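You operate a simulated robot arm through the tools that you are given. There is no shell and no other tool. Be economical: measure what you need, move in short steps, check, and stop when the job is done.

Carry out the task below with a simulated two-armed robot. There is one attempt and no reset: what you move stays moved.

Task
Pick up the cleaner bottle with one hand, pass it to the other hand and put it on the reel bench. Turn the torque dock dial to 25. Take the scrub brush from the rope bench and leave it on the hull panel. Put the mallet on the rope bench away on the left deck of the cart. Put the small open bottle on the rope bench away on the low stand. Put one of the round shackle pins from the rope bench on the cart bar. Put the blue spool from the middle bench on the name plate and the black spool on the blue hull patch. Take the spare chock and put it on the lower shelf. Take the red reel cover from the wheel bench and leave it on the upper wall shelf. Take the grease tin from the wheel bench and put it on top of the canoe paddle. Put two of the floats from the middle bench on the side table. The order is free. Set down upright: cleaner bottle, mallet, small open bottle, spool, reel cover.

It is judged by the outcome, as a careful person would: the job done as asked, and still so three seconds after it is handed in. It fails if anything else is knocked over, pushed out of place, dropped, spilled or broken. Lids that push on must go on centred and level and be pressed home; caps that screw on are set level and turned clockwise until they are tight.

Robot
Two 7-joint arms with fingered hands on one trunk, on a base that drives. Base frame: it is fixed to the floor where the robot stands at the start and does not move with it; the origin is under the middle of the robot, x ahead of it, y to its left, z up. Readings come in m, degrees, newtons and seconds.
The left shoulder is at the start at [0.082, 0.125, 1.098], the right one opposite. With the tool pointing down near the work surface each hand reaches from about 0.1 to 0.42 m from the robot's upright axis, wherever it stands, measured 20 degrees to its own side. Places, roughly: canoe paddle (44x11x6 cm) [-1.3, -0.6, 0.8]; cart bar (16x5x3 cm) [-3.9, -2.4, 0.9]; cleaner bottle [0.5, 0, 1]; float (4x4x9 cm) [-1.7, -0.6, 0.8]; grease tin [-1.25, -0.25, 0.75]; hull panel (18x15 cm) [-3.2, -3.88, 0.88]; hull patch (10x8x2 cm) [-1.8, -1.2, 0.8]; left deck of the cart [-1.3, 2.2, 0.6]; low stand (31x19 cm) [-2.2, 3.06, 0.26]; lower shelf [-0.7, 3.9, 1.2]; mallet (17x6x11 cm) [-2.9, 0.5, 0.8]; name plate [-1.75, -1, 0.75]; reel bench [0.5, -1.4, 0.8]; reel cover [-1.25, 0, 0.75]; round shackle pin (4x4x8 cm) [-3.2, 0.7, 0.8]; scrub brush (8x5x9 cm) [-2.9, 0.7, 0.8]; side table [-1.7, -1.6, 0.8]; small open bottle (5x5x10 cm) [-3.1, 0.4, 0.8]; spare chock (20x8x8 cm) [-0.8, -0.1, 0.3]; spool [-1.75, -0.75, 0.75]; torque dock dial [-2.1, 2.9, 0.3]; upper wall shelf (18x36 cm) [-2.28, 2.24, 1.14]. Payload 3.6 kg a hand.
The TCP of each hand is the grasp point between the finger pads, 0.03 m short of the fingertips. In the tool frame z runs along the fingers and y along their closing line. The gripper opens to 0.104 m. The gripper's body begins 0.035 m behind the TCP. The gripper is a hand of 4 fingers: y runs from the thumb to the fingers, the wrist lies at [-0.015, -0.104, -0.178] in the tool frame, and closing takes about 1.5 s.
Orientation is that of the tool frame in the base frame, as a unit quaternion [x, y, z, w]. With the fingers straight down and the wrist toward the robot, the tool's x, y and z point along [0, 1, 0], [1, 0, 0] and [0, 0, -1] of the base frame.

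Tools
- The arms move only by the tool step_arm. It takes "left_motion", "right_motion" or both (then of equal length, played together; a hand with none holds still); each is a list of rows, each a list of 7 numbers: the turn, a rotation vector about the tool's x, y, z in degrees, then the shift along the tool's x, y, z in m, then the opening in per cent of the stroke, from 0 (shut) to 100 (fully open). In form: [[rx, ry, rz, dx, dy, dz, fingers], ...]. A call has 1 to 12 rows; each row shifts and turns the commanded pose from where the row before left it, along the tool's axes as they then stand. A row lasts 0.2 s, in which the tool goes at most 0.05 m and 8.6 degrees; a call with a longer step from one row to the next is refused whole, and so is a gripper value outside its range. A pose out of reach is approached as far as the arm can. The call stops where the force on the tool passes 40 N (or 10 N more than at its start, if that is more) or the arm is blocked; 0.2 s more then pass. The fingers move at their own pace (about 0.072 m/s each) and stop on an object; they squeeze with about 28 N. The grip force told is the motor's: it shows also when the fingers shut on nothing. Time passes only in rows, and 0.2 s behind the last, so rows that do not move let the fingers close. The reply holds the time, the measured pose of the TCP, the force on the tool along the base axes, the opening and the grip force, in the units named above and with some noise, with the torque about the TCP (base axes, N m) and any sound that the robot's microphone picked up, and new pictures: "show" is both (left out), scene, wrist or none (wrist: the cameras of the hands that moved).
- Cameras (640 x 400 px; columns grow to the right, rows downward): "scene" is now at [0.1434, -0.0785, 1.2267]; the picture's right is [-0.92, -0.38, 0.00], its down [-0.24, 0.58, -0.78] and it looks along [0.30, -0.72, -0.62] (base axes); focal length 214 px, centre (320, 200). "left" rides on the left gripper at [-0.061, -0.092, -0.13] in its tool frame; the picture's right is [-0.81, -0.28, 0.52], its down [0.53, -0.71, 0.46] and it looks along [0.24, 0.64, 0.72] (tool axes); focal length 275 px, centre (320, 200). "right" rides on the right gripper at [0.061, -0.092, -0.13] in its tool frame; the picture's right is [-0.81, 0.28, -0.52], its down [-0.53, -0.71, 0.46] and it looks along [-0.24, 0.64, 0.72] (tool axes); focal length 275 px, centre (320, 200). There is no depth. A picture from a camera that has moved, and an enlarged one, comes with that camera's place and axes in the base frame and with its lens.
- lift_body(by): slides the trunk up (or, below 0, down) by that many m; the arms and the scene camera ride with it, the base frame stays. It gives what a move gives, with no picture.
- roll_base(legs): drives the robot by 1 to 6 legs, each [ahead, left, turn to the left] in m, m and degrees, along the robot's own axes; the way and the turn of a leg run together, so that a leg with both is an arc; at most 1.5 m and 180 degrees a leg. The arms and the cameras ride along, it lands a little off, and it stops where it bumps. It gives what a move gives, and a new picture of the scene camera.
- preshape(shape, hand): the hand has 4 fingers and takes this shape, open, in about a second: jaw (thumb against the fingers, like two jaws); tri (thumb and two fingers); tip (a fingertip pinch); poke (one finger out to press); point (the index stretched); flat (the hand flat); cup (the hand cupped); fist (a fist). The gripper value then closes the fingers along that shape, each until it touches; the sizes above hold for jaw. It gives what a move gives, with no picture.
- aim_head(pan, tilt): turns the head with the scene camera to pan (to the left, within 80 degrees either way) and tilt (down, from -29 to 69), counted from straight ahead of the robot. It gives what a move gives, and a new picture of the scene camera.
- inspect(camera, box): a new picture of the part [left, top, right, bottom] of that camera's present view, enlarged. No time passes.
- finish_job(): hands the job in; it is judged then, once.

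Go step by step. Nothing tells you exact positions but the pictures and the camera data: compare them with the known pose of the tool, close in by small moves and look again before you grip or let go. The budget is 588 turns and 360 pictures, counting those below and the enlarged ones. Unless the task says otherwise, let go and move clear before handing in, and close with one line.

The tools are called after "Emit:" by a JSON object that holds its "method" and its "body". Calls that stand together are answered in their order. step_arm: Moves the arms, as the interface text tells. Its arguments: {"type":"object","properties":{"left_motion":{"type":"array","items":{"type":"array","items":{"type":"number"}}},"right_motion":{"type":"array","items":{"type":"array","items":{"type":"number"}}},"show":{"type":"string","enum":["both","scene","wrist","none"]}},"required":[]} The other tools are called the same way: lift_body (by) slides the trunk up or down; preshape (shape, hand) gives the hand a shape; roll_base (legs) drives the base; aim_head (pan, tilt) turns the head that bears the scene camera; inspect (camera, box) takes an enlarged picture of a part of a camera's view; finish_job () hands the job in.

At the start:

```text
time_s: 0.0
left_position: [0.4781, -0.0816, 1.085]
left_tool_rot: [0.707, 0.707, 0.0, 0.0]
left_wrist_force: [-0.2, 0.1, 0.0]
left_wrist_torque: [-0.01, 0.0, -0.02]
left_grip_width: 0.1037
left_finger_force: 0.0
left_shape: jaw
right_position: [0.2911, -0.3887, 1.1636]
right_tool_rot: [0.707, 0.707, 0.0, 0.0]
right_wrist_force: [-0.7, -0.2, 0.1]
right_wrist_torque: [-0.01, 0.02, 0.0]
right_grip_width: 0.1039
right_finger_force: 0.0
right_shape: jaw
trunk travel left (down, up): [-0.33, 0.207]
robot x, y, heading: [-0.0008, -0.0006, -0.2]
head pan, tilt: [-67.6, 38.6]
```

scene: 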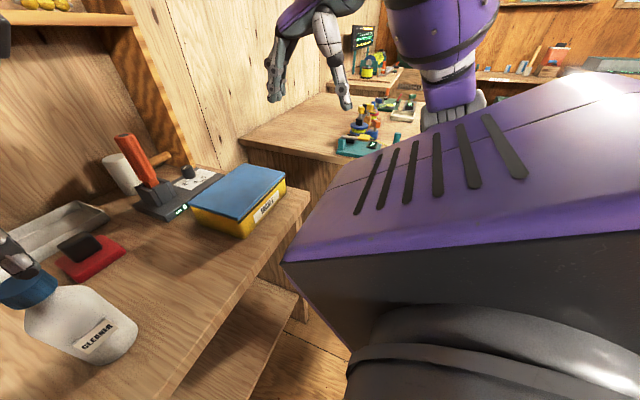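
right: 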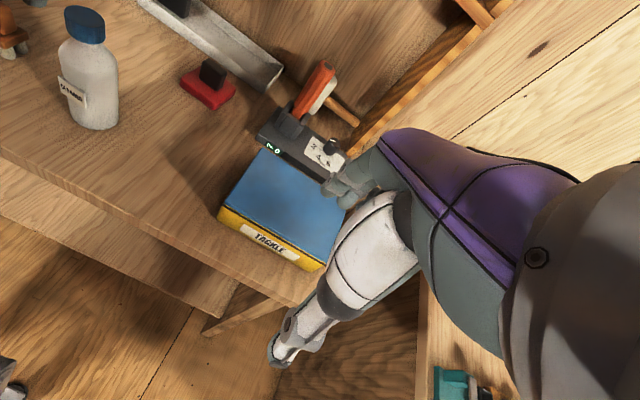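
left: 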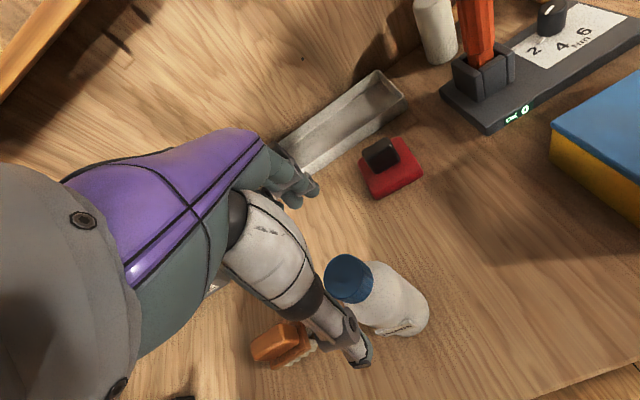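

I see the bench ahead with the cleaner bottle close to the left hand. I'll look straight ahead with the head to get the layout.

Emit:
{"method": "aim_head", "body": {"pan": 0, "tilt": 40}}

```text
time_s: 1.4
left_position: [0.478, -0.0826, 1.0848]
left_tool_rot: [0.707, 0.707, -0.001, -0.001]
left_wrist_force: [-1.0, -0.3, 0.4]
left_wrist_torque: [-0.01, 0.02, 0.03]
left_grip_width: 0.1035
left_finger_force: 0.0
left_shape: jaw
right_position: [0.2904, -0.3885, 1.164]
right_tool_rot: [0.707, 0.707, -0.001, 0.0]
right_wrist_force: [0.4, 0.3, 0.4]
right_wrist_torque: [0.0, 0.02, 0.01]
right_grip_width: 0.1039
right_finger_force: 0.0
right_shape: jaw
trunk travel left (down, up): [-0.33, 0.207]
robot x, y, heading: [-0.0011, -0.0002, 0.1]
head pan, tilt: [0.0, 40.0]
camera scene: at [0.1956, 0.0008, 1.2246], right [0.0, -1.0, 0.0], down [-0.64, 0.0, -0.77], along [0.77, 0.0, -0.64], focal length 214 px, centre (320, 200)
```

scene: 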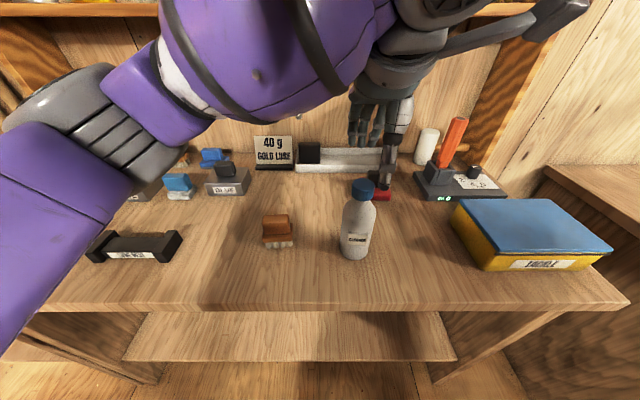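

The cleaner bottle's cap is at about (0.48, -0.07, 1.01), nearly under the left hand. I'll shift a little and descend, then check.

Emit:
{"method": "step_arm", "body": {"left_motion": [[0, 0, 0, 0.01, 0.004, 0.02, 100], [0, 0, 0, 0, 0, 0.02, 100]]}}

Emit:
{"method": "aim_head", "body": {"pan": -80, "tilt": 15}}

Emit:
{"method": "aim_head", "body": {"pan": 0, "tilt": 45}}

```text
time_s: 2.0
left_position: [0.48, -0.0716, 1.0457]
left_tool_rot: [0.707, 0.707, 0.0, 0.001]
left_wrist_force: [-0.5, -0.3, 0.5]
left_wrist_torque: [-0.02, -0.02, -0.01]
left_grip_width: 0.1037
left_finger_force: 0.1
left_shape: jaw
right_position: [0.2914, -0.3885, 1.1627]
right_tool_rot: [0.708, 0.707, 0.0, 0.0]
right_wrist_force: [0.2, 0.0, -0.5]
right_wrist_torque: [0.01, 0.0, -0.01]
right_grip_width: 0.1036
right_finger_force: 0.0
right_shape: jaw
trunk travel left (down, up): [-0.33, 0.207]
robot x, y, heading: [0.005, 0.0002, 0.1]
head pan, tilt: [0.0, 40.0]
camera scene: at [0.1957, 0.0007, 1.2246], right [0.0, -1.0, 0.0], down [-0.64, 0.0, -0.77], along [0.77, 0.0, -0.64], focal length 214 px, centre (320, 200)
camera left: at [0.3896, -0.1323, 1.1755], right [-0.27, -0.81, -0.52], down [-0.71, 0.53, -0.46], along [0.64, 0.24, -0.72], focal length 275 px, centre (320, 200)
```

scene: 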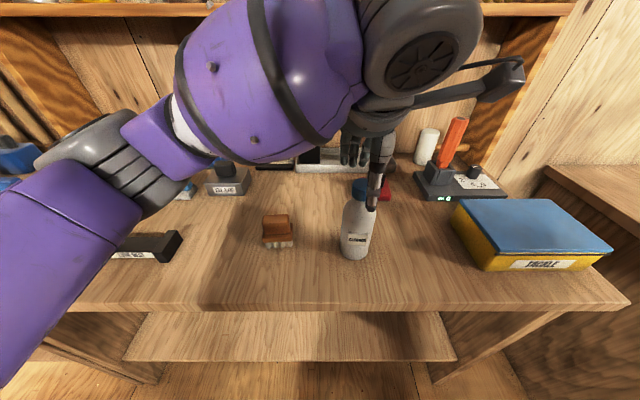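
left: 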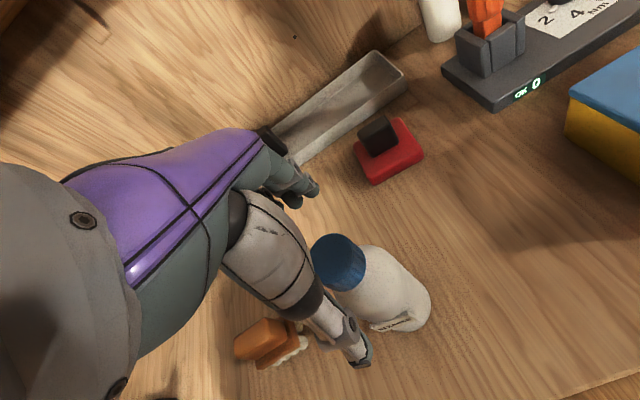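

```text
time_s: 3.5
left_position: [0.481, -0.0712, 1.0454]
left_tool_rot: [0.707, 0.707, 0.0, 0.001]
left_wrist_force: [-0.4, -0.7, -0.7]
left_wrist_torque: [0.0, -0.01, 0.0]
left_grip_width: 0.1035
left_finger_force: 0.1
left_shape: jaw
right_position: [0.2909, -0.3881, 1.1629]
right_tool_rot: [0.707, 0.707, 0.0, 0.0]
right_wrist_force: [0.0, 0.4, 0.2]
right_wrist_torque: [0.0, 0.02, -0.02]
right_grip_width: 0.1037
right_finger_force: 0.0
right_shape: jaw
trunk travel left (down, up): [-0.33, 0.207]
robot x, y, heading: [-0.0015, 0.0002, 0.1]
head pan, tilt: [-80.0, 15.0]
camera scene: at [0.1269, -0.0911, 1.2642], right [-0.98, -0.17, 0.0], down [-0.05, 0.26, -0.97], along [0.17, -0.95, -0.26], focal length 214 px, centre (320, 200)
```

scene: 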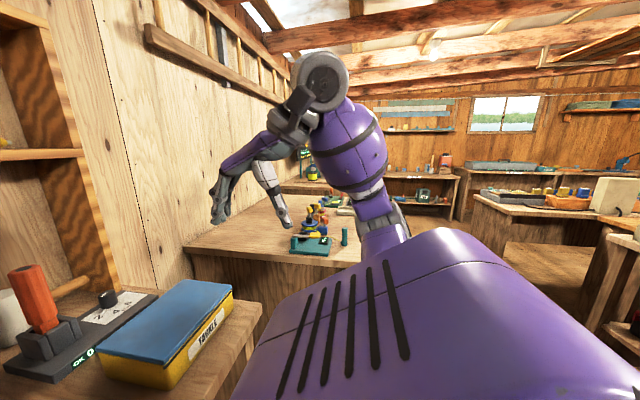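

```text
time_s: 5.0
left_position: [0.4825, -0.0721, 1.046]
left_tool_rot: [0.706, 0.708, 0.0, 0.0]
left_wrist_force: [-0.2, -0.5, 0.6]
left_wrist_torque: [0.01, -0.02, -0.01]
left_grip_width: 0.1034
left_finger_force: 0.0
left_shape: jaw
right_position: [0.2913, -0.3879, 1.1629]
right_tool_rot: [0.707, 0.707, 0.0, 0.0]
right_wrist_force: [0.2, 0.2, 1.0]
right_wrist_torque: [0.0, 0.02, -0.03]
right_grip_width: 0.1037
right_finger_force: 0.1
right_shape: jaw
trunk travel left (down, up): [-0.33, 0.207]
robot x, y, heading: [-0.0015, 0.0042, 0.1]
head pan, tilt: [0.0, 45.0]
camera scene: at [0.1919, 0.0008, 1.2174], right [0.0, -1.0, 0.0], down [-0.71, 0.0, -0.71], along [0.71, 0.0, -0.71], focal length 214 px, centre (320, 200)
```

scene: 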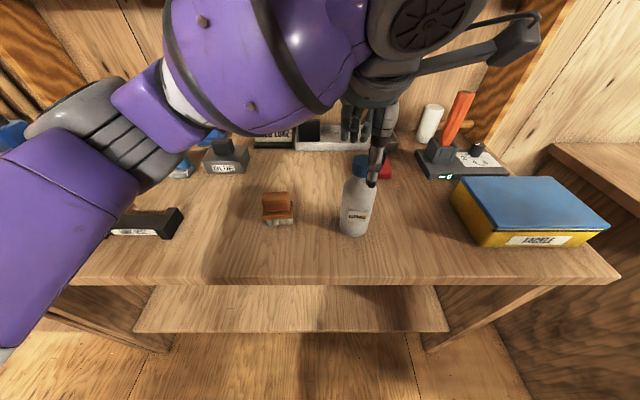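

Cap centre is at (0.478, -0.073), well between the thumb and fingers. Descending to z≈1.003 and closing.

Emit:
{"method": "step_arm", "body": {"left_motion": [[0, 0, 0, -0.002, -0.003, 0.02, 100], [0, 0, 0, 0, 0, 0.022, 100], [0, 0, 0, 0, 0, 0, 0], [0, 0, 0, 0, 0, 0, 0], [0, 0, 0, 0, 0, 0, 0], [0, 0, 0, 0, 0, 0, 0], [0, 0, 0, 0, 0, 0, 0], [0, 0, 0, 0, 0, 0, 0]]}}

```text
time_s: 6.8
left_position: [0.4773, -0.0728, 1.0053]
left_tool_rot: [0.707, 0.707, 0.001, 0.0]
left_wrist_force: [0.0, -0.1, 5.5]
left_wrist_torque: [0.0, -0.11, -0.01]
left_grip_width: 0.0349
left_finger_force: 28.1
left_shape: jaw
right_position: [0.2907, -0.3877, 1.1631]
right_tool_rot: [0.707, 0.707, 0.0, 0.0]
right_wrist_force: [-0.2, -0.3, 0.3]
right_wrist_torque: [0.0, 0.01, -0.01]
right_grip_width: 0.1038
right_finger_force: 0.0
right_shape: jaw
trunk travel left (down, up): [-0.33, 0.207]
robot x, y, heading: [0.0007, -0.0019, -0.0]
head pan, tilt: [0.0, 45.0]
camera scene: at [0.1916, 0.0009, 1.2174], right [0.0, -1.0, 0.0], down [-0.71, 0.0, -0.71], along [0.71, 0.0, -0.71], focal length 214 px, centre (320, 200)
camera left: at [0.3866, -0.1342, 1.1349], right [-0.27, -0.81, -0.52], down [-0.71, 0.53, -0.46], along [0.65, 0.24, -0.72], focal length 275 px, centre (320, 200)
```

scene: 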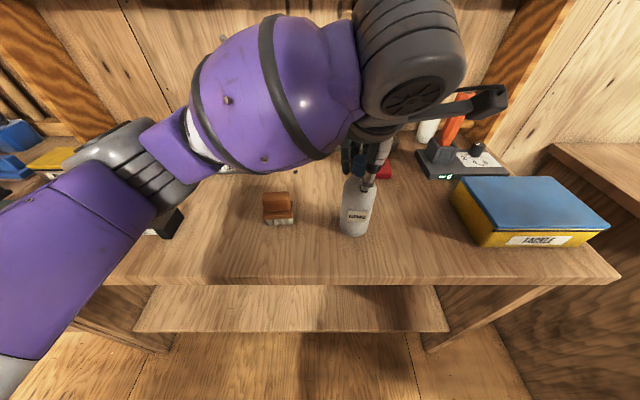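
left: 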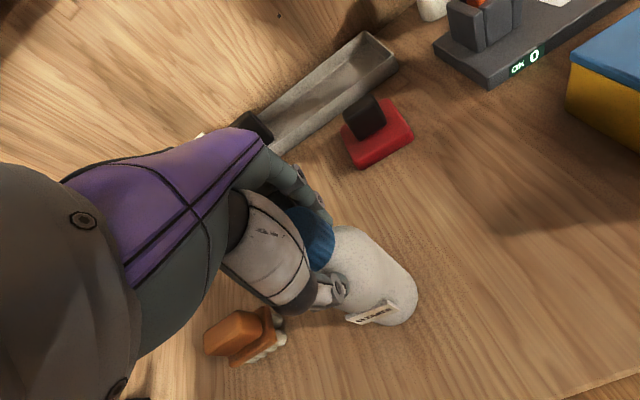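

Gripped the cap (35 mm). Lift the bottle and turn the right hand to horizontal (fingers to the left) for the handover.

Emit:
{"method": "step_arm", "body": {"left_motion": [[0, 0, 0, 0, 0, -0.02, 0], [0, 0, 0, 0, 0, -0.02, 0], [0, 0, 0, 0, 0, -0.02, 0], [0, 0, 0, 0, 0, -0.02, 0], [0, 0, 0, 0, 0, -0.02, 0], [0, 0, 0, 0, 0, -0.02, 0], [0, 0, 0, 0, 0, 0, 0], [0, 0, 0, 0, 0, 0, 0], [0, 0, 0, 0, 0, 0, 0], [0, 0, 0, 0, 0, 0, 0], [0, 0, 0, 0, 0, 0, 0]], "right_motion": [[0, 8.2, 0, 0, 0, 0, 100], [0, 8.2, 0, 0, 0, 0, 100], [0, 8.2, 0, 0, 0, 0, 100], [0, 8.2, 0, 0, 0, 0, 100], [0, 8.2, 0, 0, 0, 0, 100], [0, 8.2, 0, 0, 0, 0, 100], [0, 8.2, 0, 0, 0, 0, 100], [0, 8.2, 0, 0, 0, 0, 100], [0, 8.2, 0, 0, 0, 0, 100], [0, 8.2, 0, 0, 0, 0, 100], [0, 8.0, 0, 0, 0, 0, 100]]}}

```text
time_s: 9.2
left_position: [0.48, -0.0734, 1.1222]
left_tool_rot: [0.707, 0.707, 0.0, 0.001]
left_wrist_force: [-0.6, 0.6, -2.3]
left_wrist_torque: [0.04, 0.01, 0.01]
left_grip_width: 0.03
left_finger_force: 27.5
left_shape: jaw
right_position: [0.2909, -0.3884, 1.1653]
right_tool_rot: [0.499, 0.5, 0.501, -0.5]
right_wrist_force: [-0.4, 0.1, 0.3]
right_wrist_torque: [-0.01, -0.01, 0.03]
right_grip_width: 0.1038
right_finger_force: 0.1
right_shape: jaw
trunk travel left (down, up): [-0.33, 0.207]
robot x, y, heading: [0.0016, -0.0021, 0.0]
head pan, tilt: [0.0, 45.0]
camera scene: at [0.1922, 0.0009, 1.2173], right [0.0, -1.0, 0.0], down [-0.71, 0.0, -0.71], along [0.71, 0.0, -0.71], focal length 214 px, centre (320, 200)
camera right: at [0.2001, -0.5179, 1.225], right [0.28, -0.52, -0.81], down [-0.71, 0.46, -0.53], along [0.64, 0.73, -0.24], focal length 275 px, centre (320, 200)
camera left: at [0.3874, -0.1349, 1.2526], right [-0.28, -0.81, -0.52], down [-0.71, 0.53, -0.46], along [0.64, 0.24, -0.72], focal length 275 px, centre (320, 200)
```

scene: 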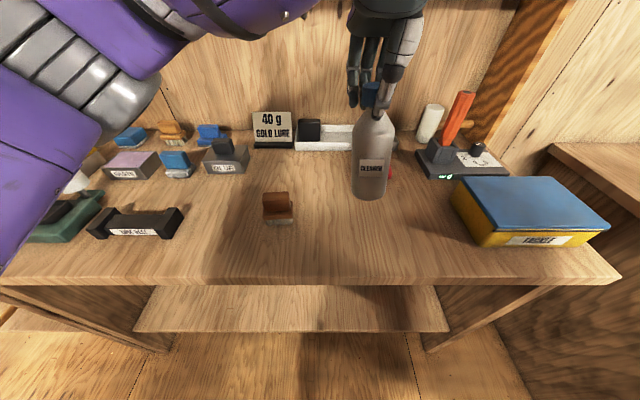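
right: 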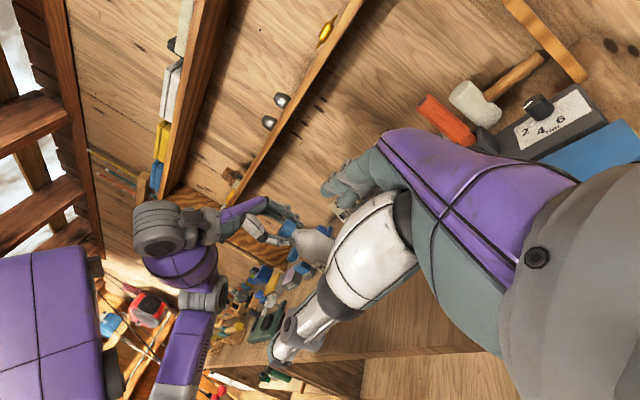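
left: 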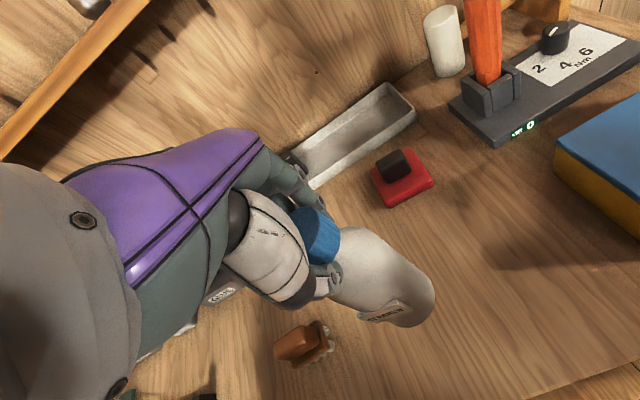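

The bottle hangs straight. Raise it a bit more and bring the right hand to its right side at body height.

Emit:
{"method": "step_arm", "body": {"left_motion": [[0, 0, 0, 0, 0, -0.02, 0], [0, 0, 0, 0, 0, -0.02, 0], [0, 0, 0, 0, 0, 0, 0], [0, 0, 0, 0, 0, 0, 0], [0, 0, 0, 0, 0, 0, 0], [0, 0, 0, 0, 0, 0, 0], [0, 0, 0, 0, 0, 0, 0]], "right_motion": [[0, 0, 0, 0, 0.03, 0.02, 100], [0, 0, 0, -0.02, 0.032, 0.024, 100], [0, 0, 0, -0.02, 0.032, 0.024, 100], [0, 0, 0, -0.02, 0.032, 0.024, 100], [0, 0, 0, -0.02, 0.032, 0.024, 100], [0, 0, 0, -0.02, 0.031, 0.024, 100], [0, 0, 0, -0.02, 0, 0.02, 100]]}}

```text
time_s: 10.8
left_position: [0.4772, -0.0749, 1.1624]
left_tool_rot: [0.707, 0.708, 0.0, 0.0]
left_wrist_force: [0.0, -0.2, -3.2]
left_wrist_torque: [0.01, 0.0, 0.0]
left_grip_width: 0.0302
left_finger_force: 28.0
left_shape: jaw
right_position: [0.4787, -0.2251, 1.0423]
right_tool_rot: [0.499, 0.501, 0.501, -0.499]
right_wrist_force: [0.2, 0.2, -0.1]
right_wrist_torque: [0.02, -0.02, 0.02]
right_grip_width: 0.1038
right_finger_force: 0.1
right_shape: jaw
trunk travel left (down, up): [-0.33, 0.207]
robot x, y, heading: [-0.0002, -0.0012, -0.1]
head pan, tilt: [0.0, 45.0]
camera scene: at [0.1918, 0.001, 1.2174], right [0.0, -1.0, 0.0], down [-0.71, 0.0, -0.71], along [0.71, 0.0, -0.71], focal length 214 px, centre (320, 200)
camera right: at [0.3877, -0.3538, 1.1041], right [0.28, -0.52, -0.81], down [-0.71, 0.46, -0.53], along [0.65, 0.72, -0.24], focal length 275 px, centre (320, 200)
camera left: at [0.3863, -0.135, 1.2927], right [-0.28, -0.81, -0.52], down [-0.71, 0.53, -0.46], along [0.64, 0.24, -0.72], focal length 275 px, centre (320, 200)
```

scene: 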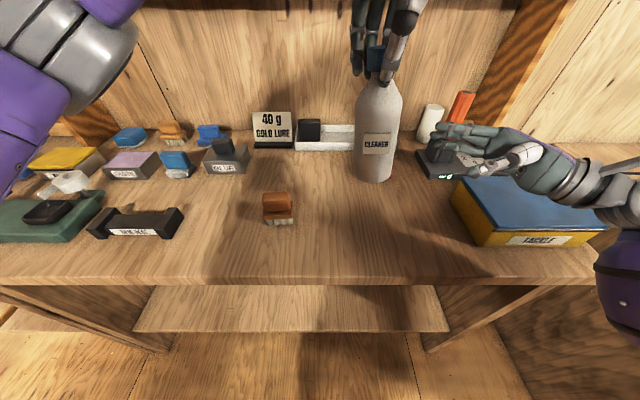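
right: 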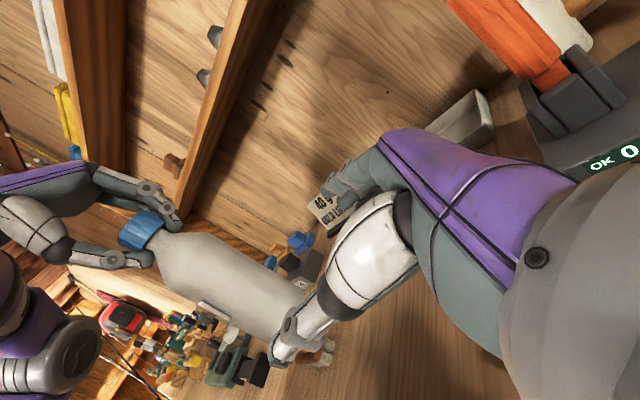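
left: 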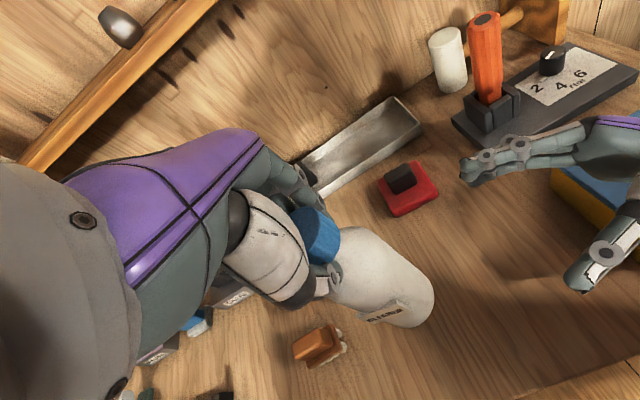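

Aligned; advance the right hand most of the way and check.

Emit:
{"method": "step_arm", "body": {"right_motion": [[0, 0, 0, 0, -0.001, 0.025, 100], [0, 0, 0, 0, 0, 0.025, 100], [0, 0, 0, 0, 0, 0.025, 100], [0, 0, 0, 0, 0, 0.02, 100]]}}

```text
time_s: 11.8
left_position: [0.4782, -0.075, 1.1623]
left_tool_rot: [0.707, 0.707, -0.001, -0.001]
left_wrist_force: [0.2, 0.4, -3.0]
left_wrist_torque: [0.01, -0.01, -0.01]
left_grip_width: 0.0303
left_finger_force: 27.8
left_shape: jaw
right_position: [0.4787, -0.1298, 1.0434]
right_tool_rot: [0.5, 0.5, 0.501, -0.5]
right_wrist_force: [0.0, 0.1, 0.1]
right_wrist_torque: [0.01, 0.01, 0.0]
right_grip_width: 0.1037
right_finger_force: 0.2
right_shape: jaw
trunk travel left (down, up): [-0.33, 0.207]
robot x, y, heading: [0.0009, -0.0007, -0.1]
head pan, tilt: [0.0, 45.0]
camera scene: at [0.1922, 0.001, 1.2173], right [0.0, -1.0, 0.0], down [-0.71, 0.0, -0.71], along [0.71, 0.0, -0.71], focal length 214 px, centre (320, 200)
camera right: at [0.3869, -0.2605, 1.1049], right [0.28, -0.52, -0.81], down [-0.71, 0.46, -0.53], along [0.64, 0.72, -0.24], focal length 275 px, centre (320, 200)
```

scene: 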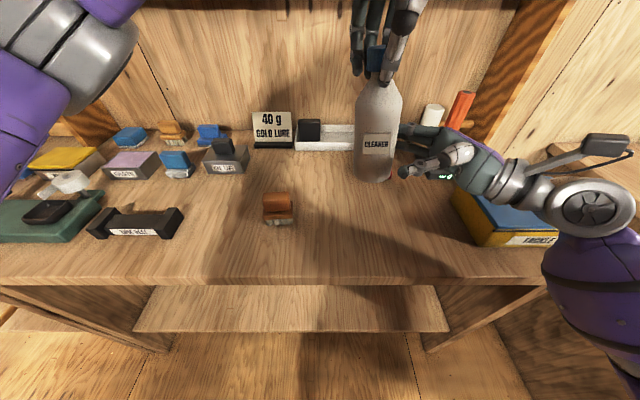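
right: 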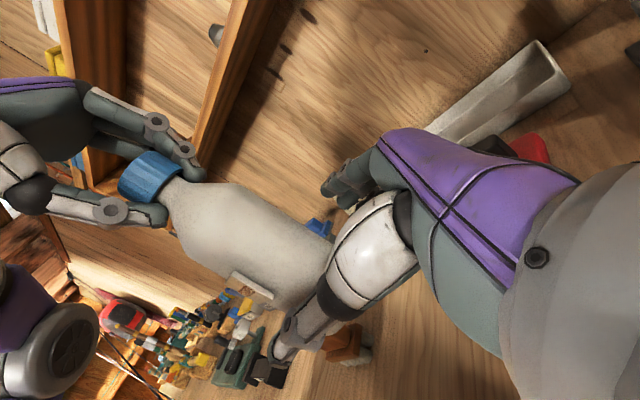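

Bottle is between thumb and fingers. Raise slightly, advance the rest and close, then check the grip.

Emit:
{"method": "step_arm", "body": {"right_motion": [[0, 0, 0, 0.015, 0, 0.025, 100], [0, 0, 0, 0, 0, 0.025, 100], [0, 0, 0, 0, 0, 0.005, 100], [0, 0, 0, 0, 0, 0, 0], [0, 0, 0, 0, 0, 0, 0], [0, 0, 0, 0, 0, 0, 0], [0, 0, 0, 0, 0, 0, 0], [0, 0, 0, 0, 0, 0, 0], [0, 0, 0, 0, 0, 0, 0]]}}

```text
time_s: 13.8
left_position: [0.4779, -0.0745, 1.1631]
left_tool_rot: [0.707, 0.708, 0.0, 0.0]
left_wrist_force: [0.8, -0.7, -3.3]
left_wrist_torque: [-0.04, -0.1, 0.03]
left_grip_width: 0.0303
left_finger_force: 28.1
left_shape: jaw
right_position: [0.4782, -0.0786, 1.0568]
right_tool_rot: [0.5, 0.5, 0.5, -0.5]
right_wrist_force: [-1.9, -0.6, -1.0]
right_wrist_torque: [0.02, -0.05, 0.01]
right_grip_width: 0.0397
right_finger_force: 27.9
right_shape: jaw
trunk travel left (down, up): [-0.33, 0.207]
robot x, y, heading: [0.0025, -0.0012, -0.0]
head pan, tilt: [0.0, 45.0]
camera scene: at [0.1921, 0.0009, 1.2173], right [0.0, -1.0, 0.0], down [-0.71, 0.0, -0.71], along [0.71, 0.0, -0.71], focal length 214 px, centre (320, 200)
camera right: at [0.3875, -0.208, 1.1193], right [0.28, -0.52, -0.81], down [-0.71, 0.46, -0.53], along [0.64, 0.72, -0.24], focal length 275 px, centre (320, 200)
```

scene: 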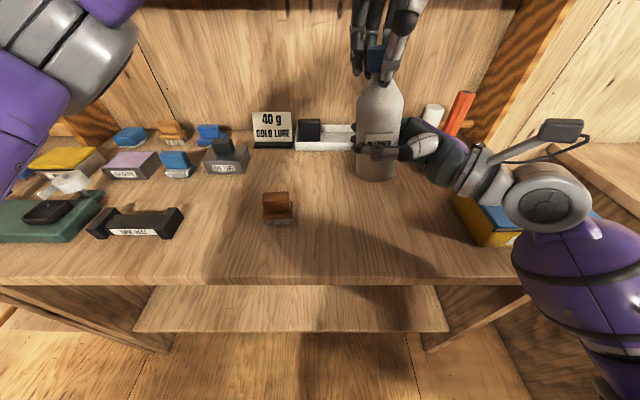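
right: 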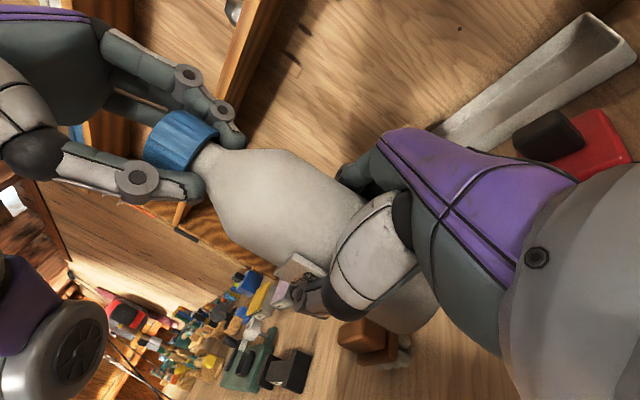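

The right hand has the bottle (27.9 N). Open the left hand and lift it away.

Emit:
{"method": "step_arm", "body": {"left_motion": [[0, 0, 0, 0, 0, 0, 100], [0, 0, 0, 0, 0, 0, 100], [0, 0, 0, 0, 0, 0, 100], [0, 0, 0, 0, 0, 0, 100], [0, 0, 0, 0, 0, -0.03, 100], [0, 0, 0, 0, 0, -0.03, 100], [0, 0, 0, 0, -0.03, -0.01, 100], [0, 0, 0, 0.04, -0.03, 0, 100]], "show": "scene"}}

```text
time_s: 15.7
left_position: [0.425, -0.0266, 1.2324]
left_tool_rot: [0.698, 0.716, -0.015, -0.005]
left_wrist_force: [-1.0, 0.6, -0.4]
left_wrist_torque: [0.01, -0.06, 0.02]
left_grip_width: 0.1038
left_finger_force: 0.1
left_shape: jaw
right_position: [0.4792, -0.0755, 1.0571]
right_tool_rot: [0.5, 0.501, 0.499, -0.5]
right_wrist_force: [0.7, 0.4, -0.4]
right_wrist_torque: [0.04, 0.0, 0.03]
right_grip_width: 0.0398
right_finger_force: 28.0
right_shape: jaw
trunk travel left (down, up): [-0.33, 0.207]
robot x, y, heading: [-0.0011, -0.0009, 0.2]
head pan, tilt: [0.0, 45.0]
camera scene: at [0.2026, 0.012, 1.2447], right [0.09, -1.0, 0.0], down [-0.45, -0.04, -0.89], along [0.89, 0.08, -0.45], focal length 214 px, centre (320, 200)
```

scene: 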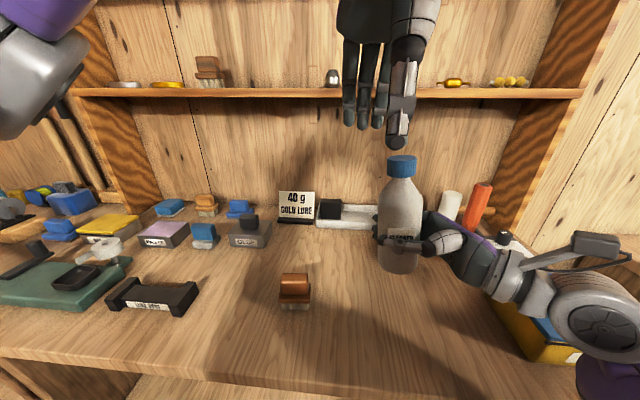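

Handover succeeded. Retract both hands close to the body and drive right toward the reel bench, in two legs with a look.

Emit:
{"method": "step_arm", "body": {"left_motion": [[0, 0, 0, 0.04, -0.01, 0, 100], [0, 0, 0, 0.04, -0.01, 0, 100], [0, 0, 0, 0.04, -0.01, 0, 100], [0, 0, 0, 0.04, 0, 0, 100], [0, 0, 0, 0.04, 0, 0, 100]], "right_motion": [[0, 0, 0, 0.02, -0.02, -0.02, 0], [0, 0, 0, 0.02, -0.02, -0.02, 0], [0, 0, 0, 0.02, -0.03, -0.02, 0], [0, 0, 0, 0, -0.03, -0.02, 0], [0, 0, 0, 0, -0.03, -0.02, 0]], "show": "none"}}

Emit:
{"method": "aim_head", "body": {"pan": -50, "tilt": 25}}

Emit:
{"method": "roll_base", "body": {"legs": [[-0.05, -0.9, 0]]}}

```text
time_s: 16.6
left_position: [0.3922, 0.1018, 1.2293]
left_tool_rot: [0.7, 0.714, 0.001, -0.009]
left_wrist_force: [31.6, -9.6, -25.5]
left_wrist_torque: [3.09, 2.06, 3.25]
left_grip_width: 0.1041
left_finger_force: 0.1
left_shape: jaw
right_position: [0.3993, -0.1446, 1.1177]
right_tool_rot: [0.5, 0.501, 0.499, -0.5]
right_wrist_force: [0.0, -0.2, -3.5]
right_wrist_torque: [0.03, -0.01, 0.0]
right_grip_width: 0.0393
right_finger_force: 28.2
right_shape: jaw
trunk travel left (down, up): [-0.33, 0.207]
robot x, y, heading: [0.0016, -0.0016, 0.0]
head pan, tilt: [0.0, 45.0]
stopped in row 4 (left hand): the force on the tool passed its limit at 58 N (the readings are from after the stop); the commanded pose is now the measured one
```

```text
time_s: 17.7
left_position: [0.389, 0.0995, 1.233]
left_tool_rot: [0.704, 0.711, 0.003, -0.003]
left_wrist_force: [-0.4, 0.0, -0.2]
left_wrist_torque: [0.02, -0.03, 0.02]
left_grip_width: 0.1039
left_finger_force: 0.1
left_shape: jaw
right_position: [0.3981, -0.1451, 1.1188]
right_tool_rot: [-0.5, -0.5, -0.5, 0.501]
right_wrist_force: [0.0, 0.7, -2.4]
right_wrist_torque: [0.0, -0.01, -0.01]
right_grip_width: 0.0393
right_finger_force: 28.6
right_shape: jaw
trunk travel left (down, up): [-0.33, 0.207]
robot x, y, heading: [0.0011, 0.0039, -0.2]
head pan, tilt: [-50.0, 25.0]
camera scene: at [0.1701, -0.0697, 1.2479], right [-0.77, -0.64, 0.0], down [-0.27, 0.32, -0.91], along [0.58, -0.69, -0.42], focal length 214 px, centre (320, 200)
```

scene: 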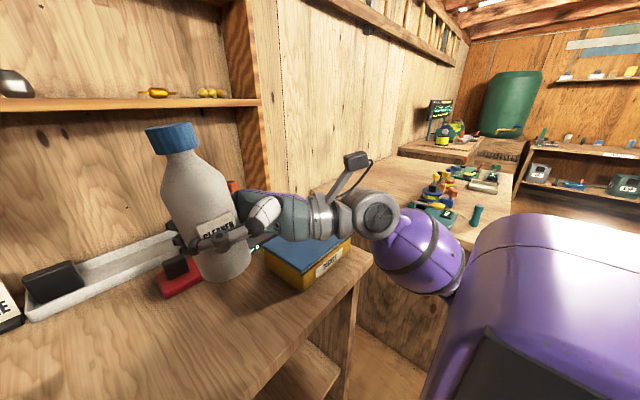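

```text
time_s: 23.6
left_position: [0.3381, -0.5739, 1.2317]
left_tool_rot: [0.709, 0.705, 0.004, -0.003]
left_wrist_force: [-0.2, -0.5, -0.1]
left_wrist_torque: [-0.04, -0.05, 0.03]
left_grip_width: 0.1039
left_finger_force: 0.0
left_shape: jaw
right_position: [0.3436, -0.8189, 1.1173]
right_tool_rot: [0.505, 0.496, 0.504, -0.495]
right_wrist_force: [0.5, -0.3, -2.9]
right_wrist_torque: [0.0, -0.01, -0.05]
right_grip_width: 0.0393
right_finger_force: 28.0
right_shape: jaw
trunk travel left (down, up): [-0.33, 0.207]
robot x, y, heading: [-0.0517, -0.6675, -1.3]
head pan, tilt: [-50.0, 25.0]
stopped in leg 1: the robot was blocked; the commanded pose is now the measured one
camera scene: at [0.1147, -0.7395, 1.2483], right [-0.78, -0.63, 0.0], down [-0.26, 0.33, -0.91], along [0.57, -0.71, -0.42], focal length 214 px, centre (320, 200)
```

scene: 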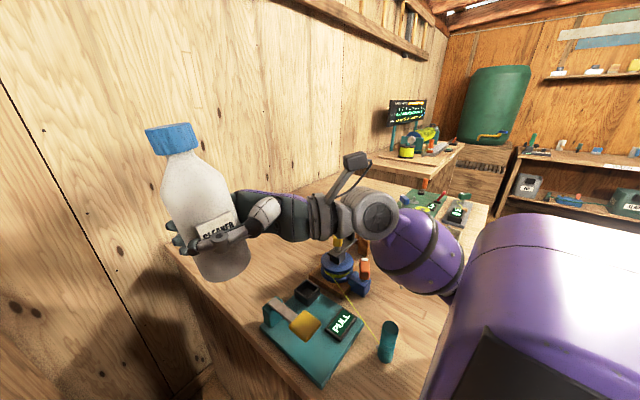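

The base bumped the reel bench's near side (left edge about y=-0.87). I'll back off and look at the bench's extent to find free space.

Emit:
{"method": "roll_base", "body": {"legs": [[-0.25, 0.15, 0]]}}

Emit:
{"method": "aim_head", "body": {"pan": -75, "tilt": 35}}

```text
time_s: 25.6
left_position: [0.0962, -0.4182, 1.2321]
left_tool_rot: [0.71, 0.704, 0.002, -0.003]
left_wrist_force: [-0.3, 0.1, -1.0]
left_wrist_torque: [-0.03, 0.0, 0.03]
left_grip_width: 0.1037
left_finger_force: 0.1
left_shape: jaw
right_position: [0.1017, -0.6633, 1.1181]
right_tool_rot: [0.505, 0.495, 0.504, -0.496]
right_wrist_force: [-0.9, 0.0, -3.4]
right_wrist_torque: [0.0, -0.01, 0.02]
right_grip_width: 0.039
right_finger_force: 27.9
right_shape: jaw
trunk travel left (down, up): [-0.33, 0.207]
robot x, y, heading: [-0.2986, -0.5095, -0.9]
head pan, tilt: [-50.0, 25.0]
camera scene: at [-0.1263, -0.5838, 1.248], right [-0.78, -0.63, 0.0], down [-0.27, 0.33, -0.91], along [0.57, -0.7, -0.42], focal length 214 px, centre (320, 200)
```

scene: 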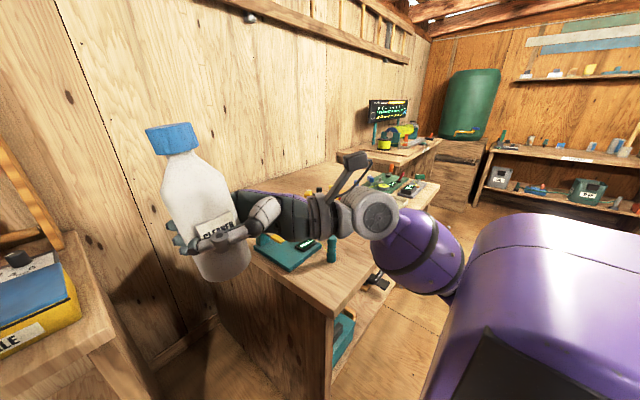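

```text
time_s: 26.4
left_position: [0.0953, -0.4189, 1.2313]
left_tool_rot: [0.709, 0.705, 0.002, -0.004]
left_wrist_force: [-0.2, -0.5, -0.6]
left_wrist_torque: [0.01, 0.0, -0.02]
left_grip_width: 0.1039
left_finger_force: 0.2
left_shape: jaw
right_position: [0.1033, -0.6628, 1.1169]
right_tool_rot: [0.505, 0.495, 0.503, -0.497]
right_wrist_force: [0.3, 1.2, -2.5]
right_wrist_torque: [0.01, -0.02, -0.02]
right_grip_width: 0.0394
right_finger_force: 27.9
right_shape: jaw
trunk travel left (down, up): [-0.33, 0.207]
robot x, y, heading: [-0.2926, -0.511, -1.2]
head pan, tilt: [-75.0, 35.0]
camera scene: at [-0.1624, -0.5979, 1.2322], right [-0.97, -0.24, 0.0], down [-0.14, 0.56, -0.82], along [0.2, -0.79, -0.57], focal length 214 px, centre (320, 200)
```

scene: 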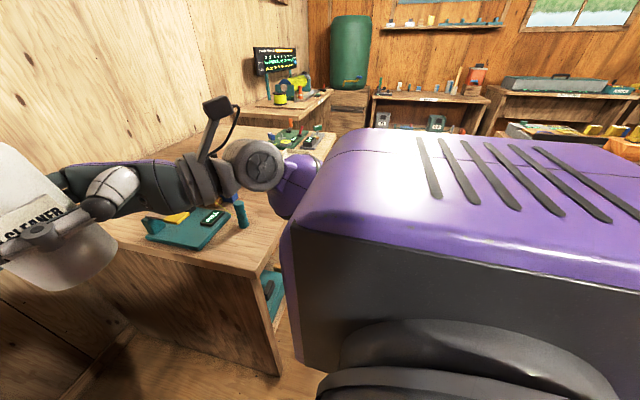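

The reel bench spans x≈0.06–0.9, y≈-0.87 to -2.0, with its front facing -x. I'll drive to its front at y≈-1.45.

Emit:
{"method": "roll_base", "body": {"legs": [[-0.12, -0.9, 1]]}}

Emit:
{"method": "aim_head", "body": {"pan": 0, "tilt": 40}}

```text
time_s: 34.5
left_position: [-0.0325, -1.2872, 1.2311]
left_tool_rot: [0.703, 0.711, 0.002, -0.004]
left_wrist_force: [0.0, 0.1, -0.9]
left_wrist_torque: [-0.01, -0.02, 0.0]
left_grip_width: 0.1038
left_finger_force: 0.1
left_shape: jaw
right_position: [-0.0226, -1.5335, 1.1173]
right_tool_rot: [-0.499, -0.5, -0.5, 0.501]
right_wrist_force: [0.2, 0.2, -3.2]
right_wrist_torque: [0.0, -0.05, 0.02]
right_grip_width: 0.0392
right_finger_force: 28.3
right_shape: jaw
trunk travel left (down, up): [-0.33, 0.207]
robot x, y, heading: [-0.4203, -1.3849, -0.1]
head pan, tilt: [-75.0, 35.0]
camera scene: at [-0.2879, -1.4722, 1.2322], right [-0.97, -0.26, 0.0], down [-0.15, 0.55, -0.82], along [0.21, -0.79, -0.57], focal length 214 px, centre (320, 200)
```

scene: 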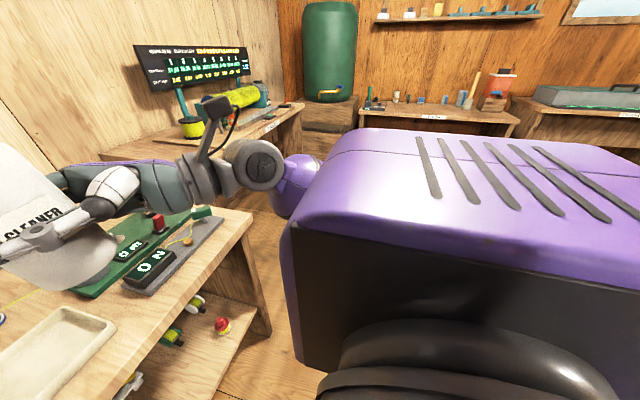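

```text
time_s: 36.0
left_position: [-0.0313, -1.2882, 1.2317]
left_tool_rot: [0.703, 0.711, 0.002, -0.004]
left_wrist_force: [0.1, 46.5, -12.7]
left_wrist_torque: [-5.72, -1.29, -4.86]
left_grip_width: 0.104
left_finger_force: 0.1
left_shape: jaw
right_position: [-0.023, -1.5335, 1.1175]
right_tool_rot: [0.501, 0.5, 0.5, -0.5]
right_wrist_force: [0.1, 0.9, -3.1]
right_wrist_torque: [0.04, -0.05, 0.01]
right_grip_width: 0.039
right_finger_force: 28.0
right_shape: jaw
trunk travel left (down, up): [-0.33, 0.207]
robot x, y, heading: [-0.4213, -1.3867, 0.2]
head pan, tilt: [0.0, 40.0]
camera scene: at [-0.2275, -1.4072, 1.2259], right [-0.24, -0.97, 0.0], down [-0.61, 0.15, -0.78], along [0.75, -0.18, -0.63], focal length 214 px, centre (320, 200)
```

scene: 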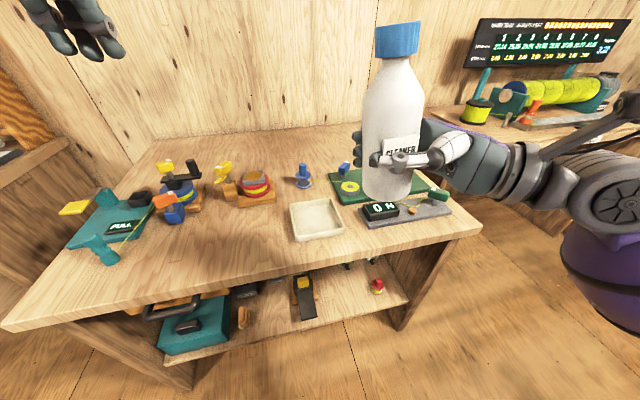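

The left arm touches the head; I'll lower and pull it back. The free spot for the bottle is around (0.15, -1.27); I'll move the base closer.

Emit:
{"method": "step_arm", "body": {"left_motion": [[0, 0, 0, 0.03, 0, 0.02, 100], [0, 0, 0, 0.03, -0.02, 0.03, 100], [0, 0, 0, 0.03, -0.03, 0.03, 100], [0, 0, 0, 0.03, -0.03, 0.02, 100]], "show": "none"}}

Emit:
{"method": "roll_base", "body": {"legs": [[0.2, 0.2, 0]]}}

Emit:
{"method": "aim_head", "body": {"pan": 0, "tilt": 45}}

```text
refused: row 3 steps farther than a row can; nothing moved
```

```text
time_s: 38.4
left_position: [0.1687, -1.0914, 1.2312]
left_tool_rot: [0.705, 0.71, 0.001, -0.003]
left_wrist_force: [15.5, 48.5, -3.2]
left_wrist_torque: [-6.83, 2.06, -3.9]
left_grip_width: 0.1037
left_finger_force: 0.1
left_shape: jaw
right_position: [0.1764, -1.3358, 1.1173]
right_tool_rot: [0.502, 0.498, 0.501, -0.499]
right_wrist_force: [-0.1, 0.3, -2.2]
right_wrist_torque: [0.01, 0.0, -0.02]
right_grip_width: 0.0392
right_finger_force: 27.9
right_shape: jaw
trunk travel left (down, up): [-0.33, 0.207]
robot x, y, heading: [-0.2275, -1.1888, -0.1]
head pan, tilt: [0.0, 40.0]
camera scene: at [-0.0283, -1.2098, 1.2258], right [-0.24, -0.97, 0.0], down [-0.61, 0.15, -0.77], along [0.75, -0.19, -0.63], focal length 214 px, centre (320, 200)
```

scene: 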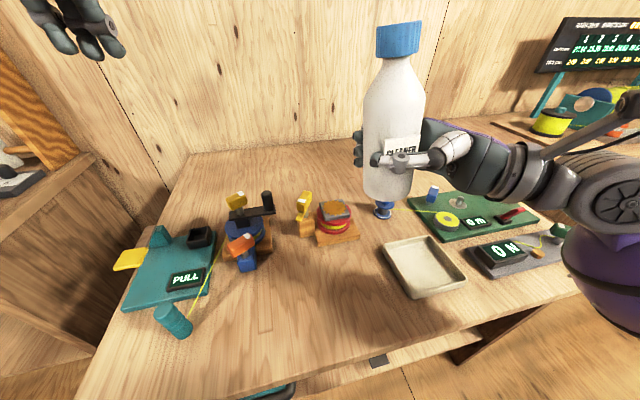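

```text
time_s: 39.0
left_position: [0.1696, -1.0898, 1.2303]
left_tool_rot: [0.703, 0.711, 0.0, -0.004]
left_wrist_force: [16.5, 48.0, -27.5]
left_wrist_torque: [-4.83, -0.34, -3.65]
left_grip_width: 0.1039
left_finger_force: 0.1
left_shape: jaw
right_position: [0.1766, -1.3362, 1.1167]
right_tool_rot: [0.502, 0.498, 0.5, -0.5]
right_wrist_force: [0.7, -0.5, -2.6]
right_wrist_torque: [-0.01, 0.03, -0.01]
right_grip_width: 0.0392
right_finger_force: 28.2
right_shape: jaw
trunk travel left (down, up): [-0.33, 0.207]
robot x, y, heading: [-0.2222, -1.1915, -0.4]
head pan, tilt: [0.0, 45.0]
camera scene: at [-0.0291, -1.2093, 1.2245], right [-0.23, -0.97, 0.0], down [-0.63, 0.15, -0.77], along [0.74, -0.18, -0.64], focal length 214 px, centre (320, 200)
```

scene: 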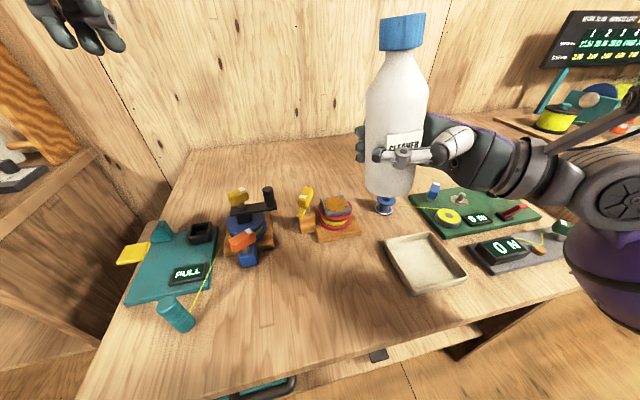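

The spot (0.17, -1.25) is clear. Move the right hand over it and lower partway while freeing the left arm.

Emit:
{"method": "step_arm", "body": {"left_motion": [[0, 0, 0, 0.03, -0.01, 0.02, 100], [0, 0, 0, 0.03, -0.02, 0.02, 100], [0, 0, 0, 0.02, -0.03, 0.02, 100], [0, 0, 0, 0.02, -0.03, 0.02, 100], [0, 0, 0, 0, 0, 0, 100]], "right_motion": [[0, 0, 0, -0.02, 0, 0.02, 0], [0, 0, 0, -0.02, 0, 0.02, 0], [0, 0, 0, -0.02, -0.005, 0.02, 0], [0, 0, 0, -0.02, 0, 0.025, 0], [0, 0, 0, -0.02, 0, 0, 0]]}}

```text
time_s: 40.2
left_position: [0.0769, -0.9911, 1.1513]
left_tool_rot: [0.703, 0.711, 0.002, -0.003]
left_wrist_force: [0.5, -0.2, 0.0]
left_wrist_torque: [0.02, 0.0, -0.03]
left_grip_width: 0.1039
left_finger_force: 0.0
left_shape: jaw
right_position: [0.1866, -1.2578, 1.0138]
right_tool_rot: [0.502, 0.498, 0.501, -0.499]
right_wrist_force: [1.0, 0.2, -2.8]
right_wrist_torque: [0.01, -0.02, 0.0]
right_grip_width: 0.0394
right_finger_force: 27.9
right_shape: jaw
right hand out of reach, approached as far as the arm can: row 2, 3
trunk travel left (down, up): [-0.33, 0.207]
robot x, y, heading: [-0.2223, -1.1935, -0.3]
head pan, tilt: [0.0, 45.0]
camera scene: at [-0.0302, -1.1908, 1.2173], right [-0.01, -1.0, 0.0], down [-0.71, 0.0, -0.71], along [0.71, 0.0, -0.71], focal length 214 px, centre (320, 200)
camera right: at [0.0943, -1.3867, 1.0751], right [0.27, -0.52, -0.81], down [-0.71, 0.46, -0.53], along [0.65, 0.72, -0.24], focal length 275 px, centre (320, 200)
camera left: at [-0.0135, -1.0531, 1.2815], right [-0.27, -0.81, -0.52], down [-0.72, 0.53, -0.45], along [0.64, 0.25, -0.72], focal length 275 px, centre (320, 200)
```

scene: 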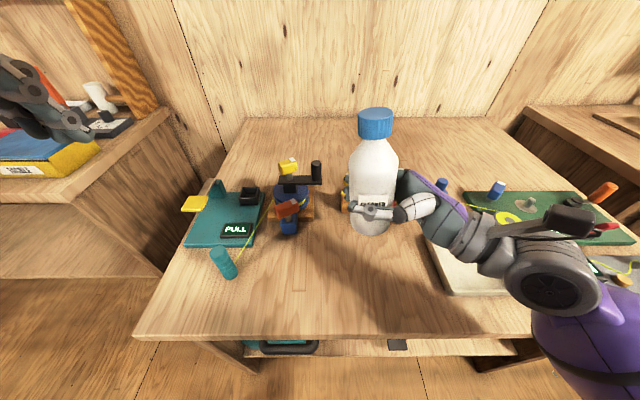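
right: 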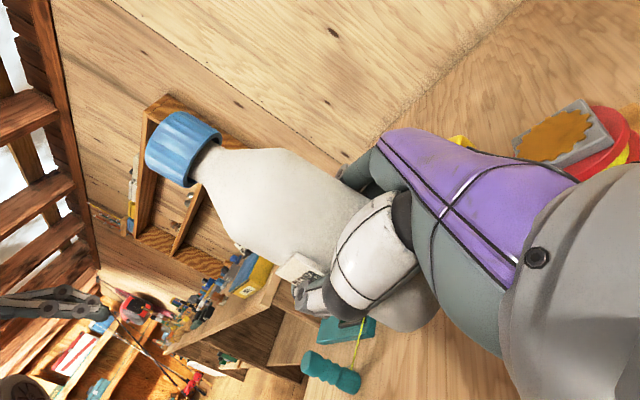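
left: 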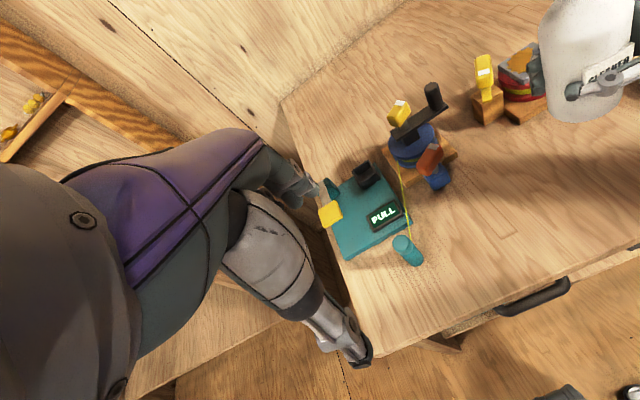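

To keep the elbow above the bench I'll raise the trunk, then lower the hand with the arm.

Emit:
{"method": "lift_body", "body": {"by": 0.2}}

Emit:
{"method": "step_arm", "body": {"right_motion": [[0, 0, 0, -0.03, 0, 0, 0], [0, 0, 0, -0.03, 0, 0, 0], [0, 0, 0, -0.03, 0, 0, 0], [0, 0, 0, -0.03, 0, 0, 0], [0, 0, 0, -0.03, 0, 0, 0], [0, 0, 0, -0.03, 0, 0, 0], [0, 0, 0, -0.03, 0, 0, 0], [0, 0, 0, -0.03, 0, 0, 0]]}}

```text
time_s: 42.4
left_position: [0.0773, -0.9907, 1.3527]
left_tool_rot: [0.704, 0.71, 0.0, -0.004]
left_wrist_force: [1.0, -0.3, 0.6]
left_wrist_torque: [-0.03, 0.01, -0.01]
left_grip_width: 0.104
left_finger_force: 0.0
left_shape: jaw
right_position: [0.187, -1.2572, 1.2121]
right_tool_rot: [0.503, 0.498, 0.5, -0.499]
right_wrist_force: [0.6, -0.4, -3.5]
right_wrist_torque: [0.0, 0.01, -0.02]
right_grip_width: 0.0394
right_finger_force: 27.9
right_shape: jaw
trunk travel left (down, up): [-0.53, 0.007]
robot x, y, heading: [-0.2223, -1.1906, -0.4]
head pan, tilt: [0.0, 45.0]
```

```text
time_s: 44.2
left_position: [0.0782, -0.9901, 1.3523]
left_tool_rot: [0.703, 0.711, 0.002, -0.004]
left_wrist_force: [0.0, -1.0, -0.6]
left_wrist_torque: [-0.02, 0.01, -0.06]
left_grip_width: 0.104
left_finger_force: 0.0
left_shape: jaw
right_position: [0.1871, -1.2573, 0.9724]
right_tool_rot: [0.502, 0.498, 0.5, -0.499]
right_wrist_force: [-0.7, 0.6, -2.9]
right_wrist_torque: [0.03, -0.02, 0.02]
right_grip_width: 0.039
right_finger_force: 27.9
right_shape: jaw
trunk travel left (down, up): [-0.53, 0.007]
robot x, y, heading: [-0.2252, -1.1902, -0.6]
head pan, tilt: [0.0, 45.0]
camera scene: at [-0.1322, -1.1892, 1.433], right [-0.01, -1.0, 0.0], down [-0.71, 0.0, -0.71], along [0.71, 0.0, -0.71], focal length 214 px, centre (320, 200)
camera right: at [0.095, -1.3859, 1.0356], right [0.27, -0.52, -0.81], down [-0.71, 0.46, -0.53], along [0.65, 0.72, -0.25], focal length 275 px, centre (320, 200)
```

scene: 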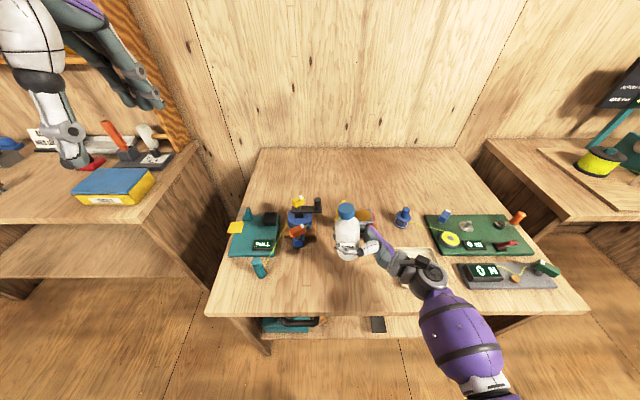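
right: 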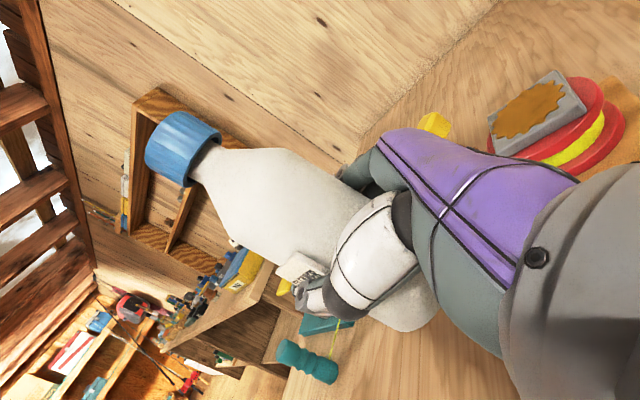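

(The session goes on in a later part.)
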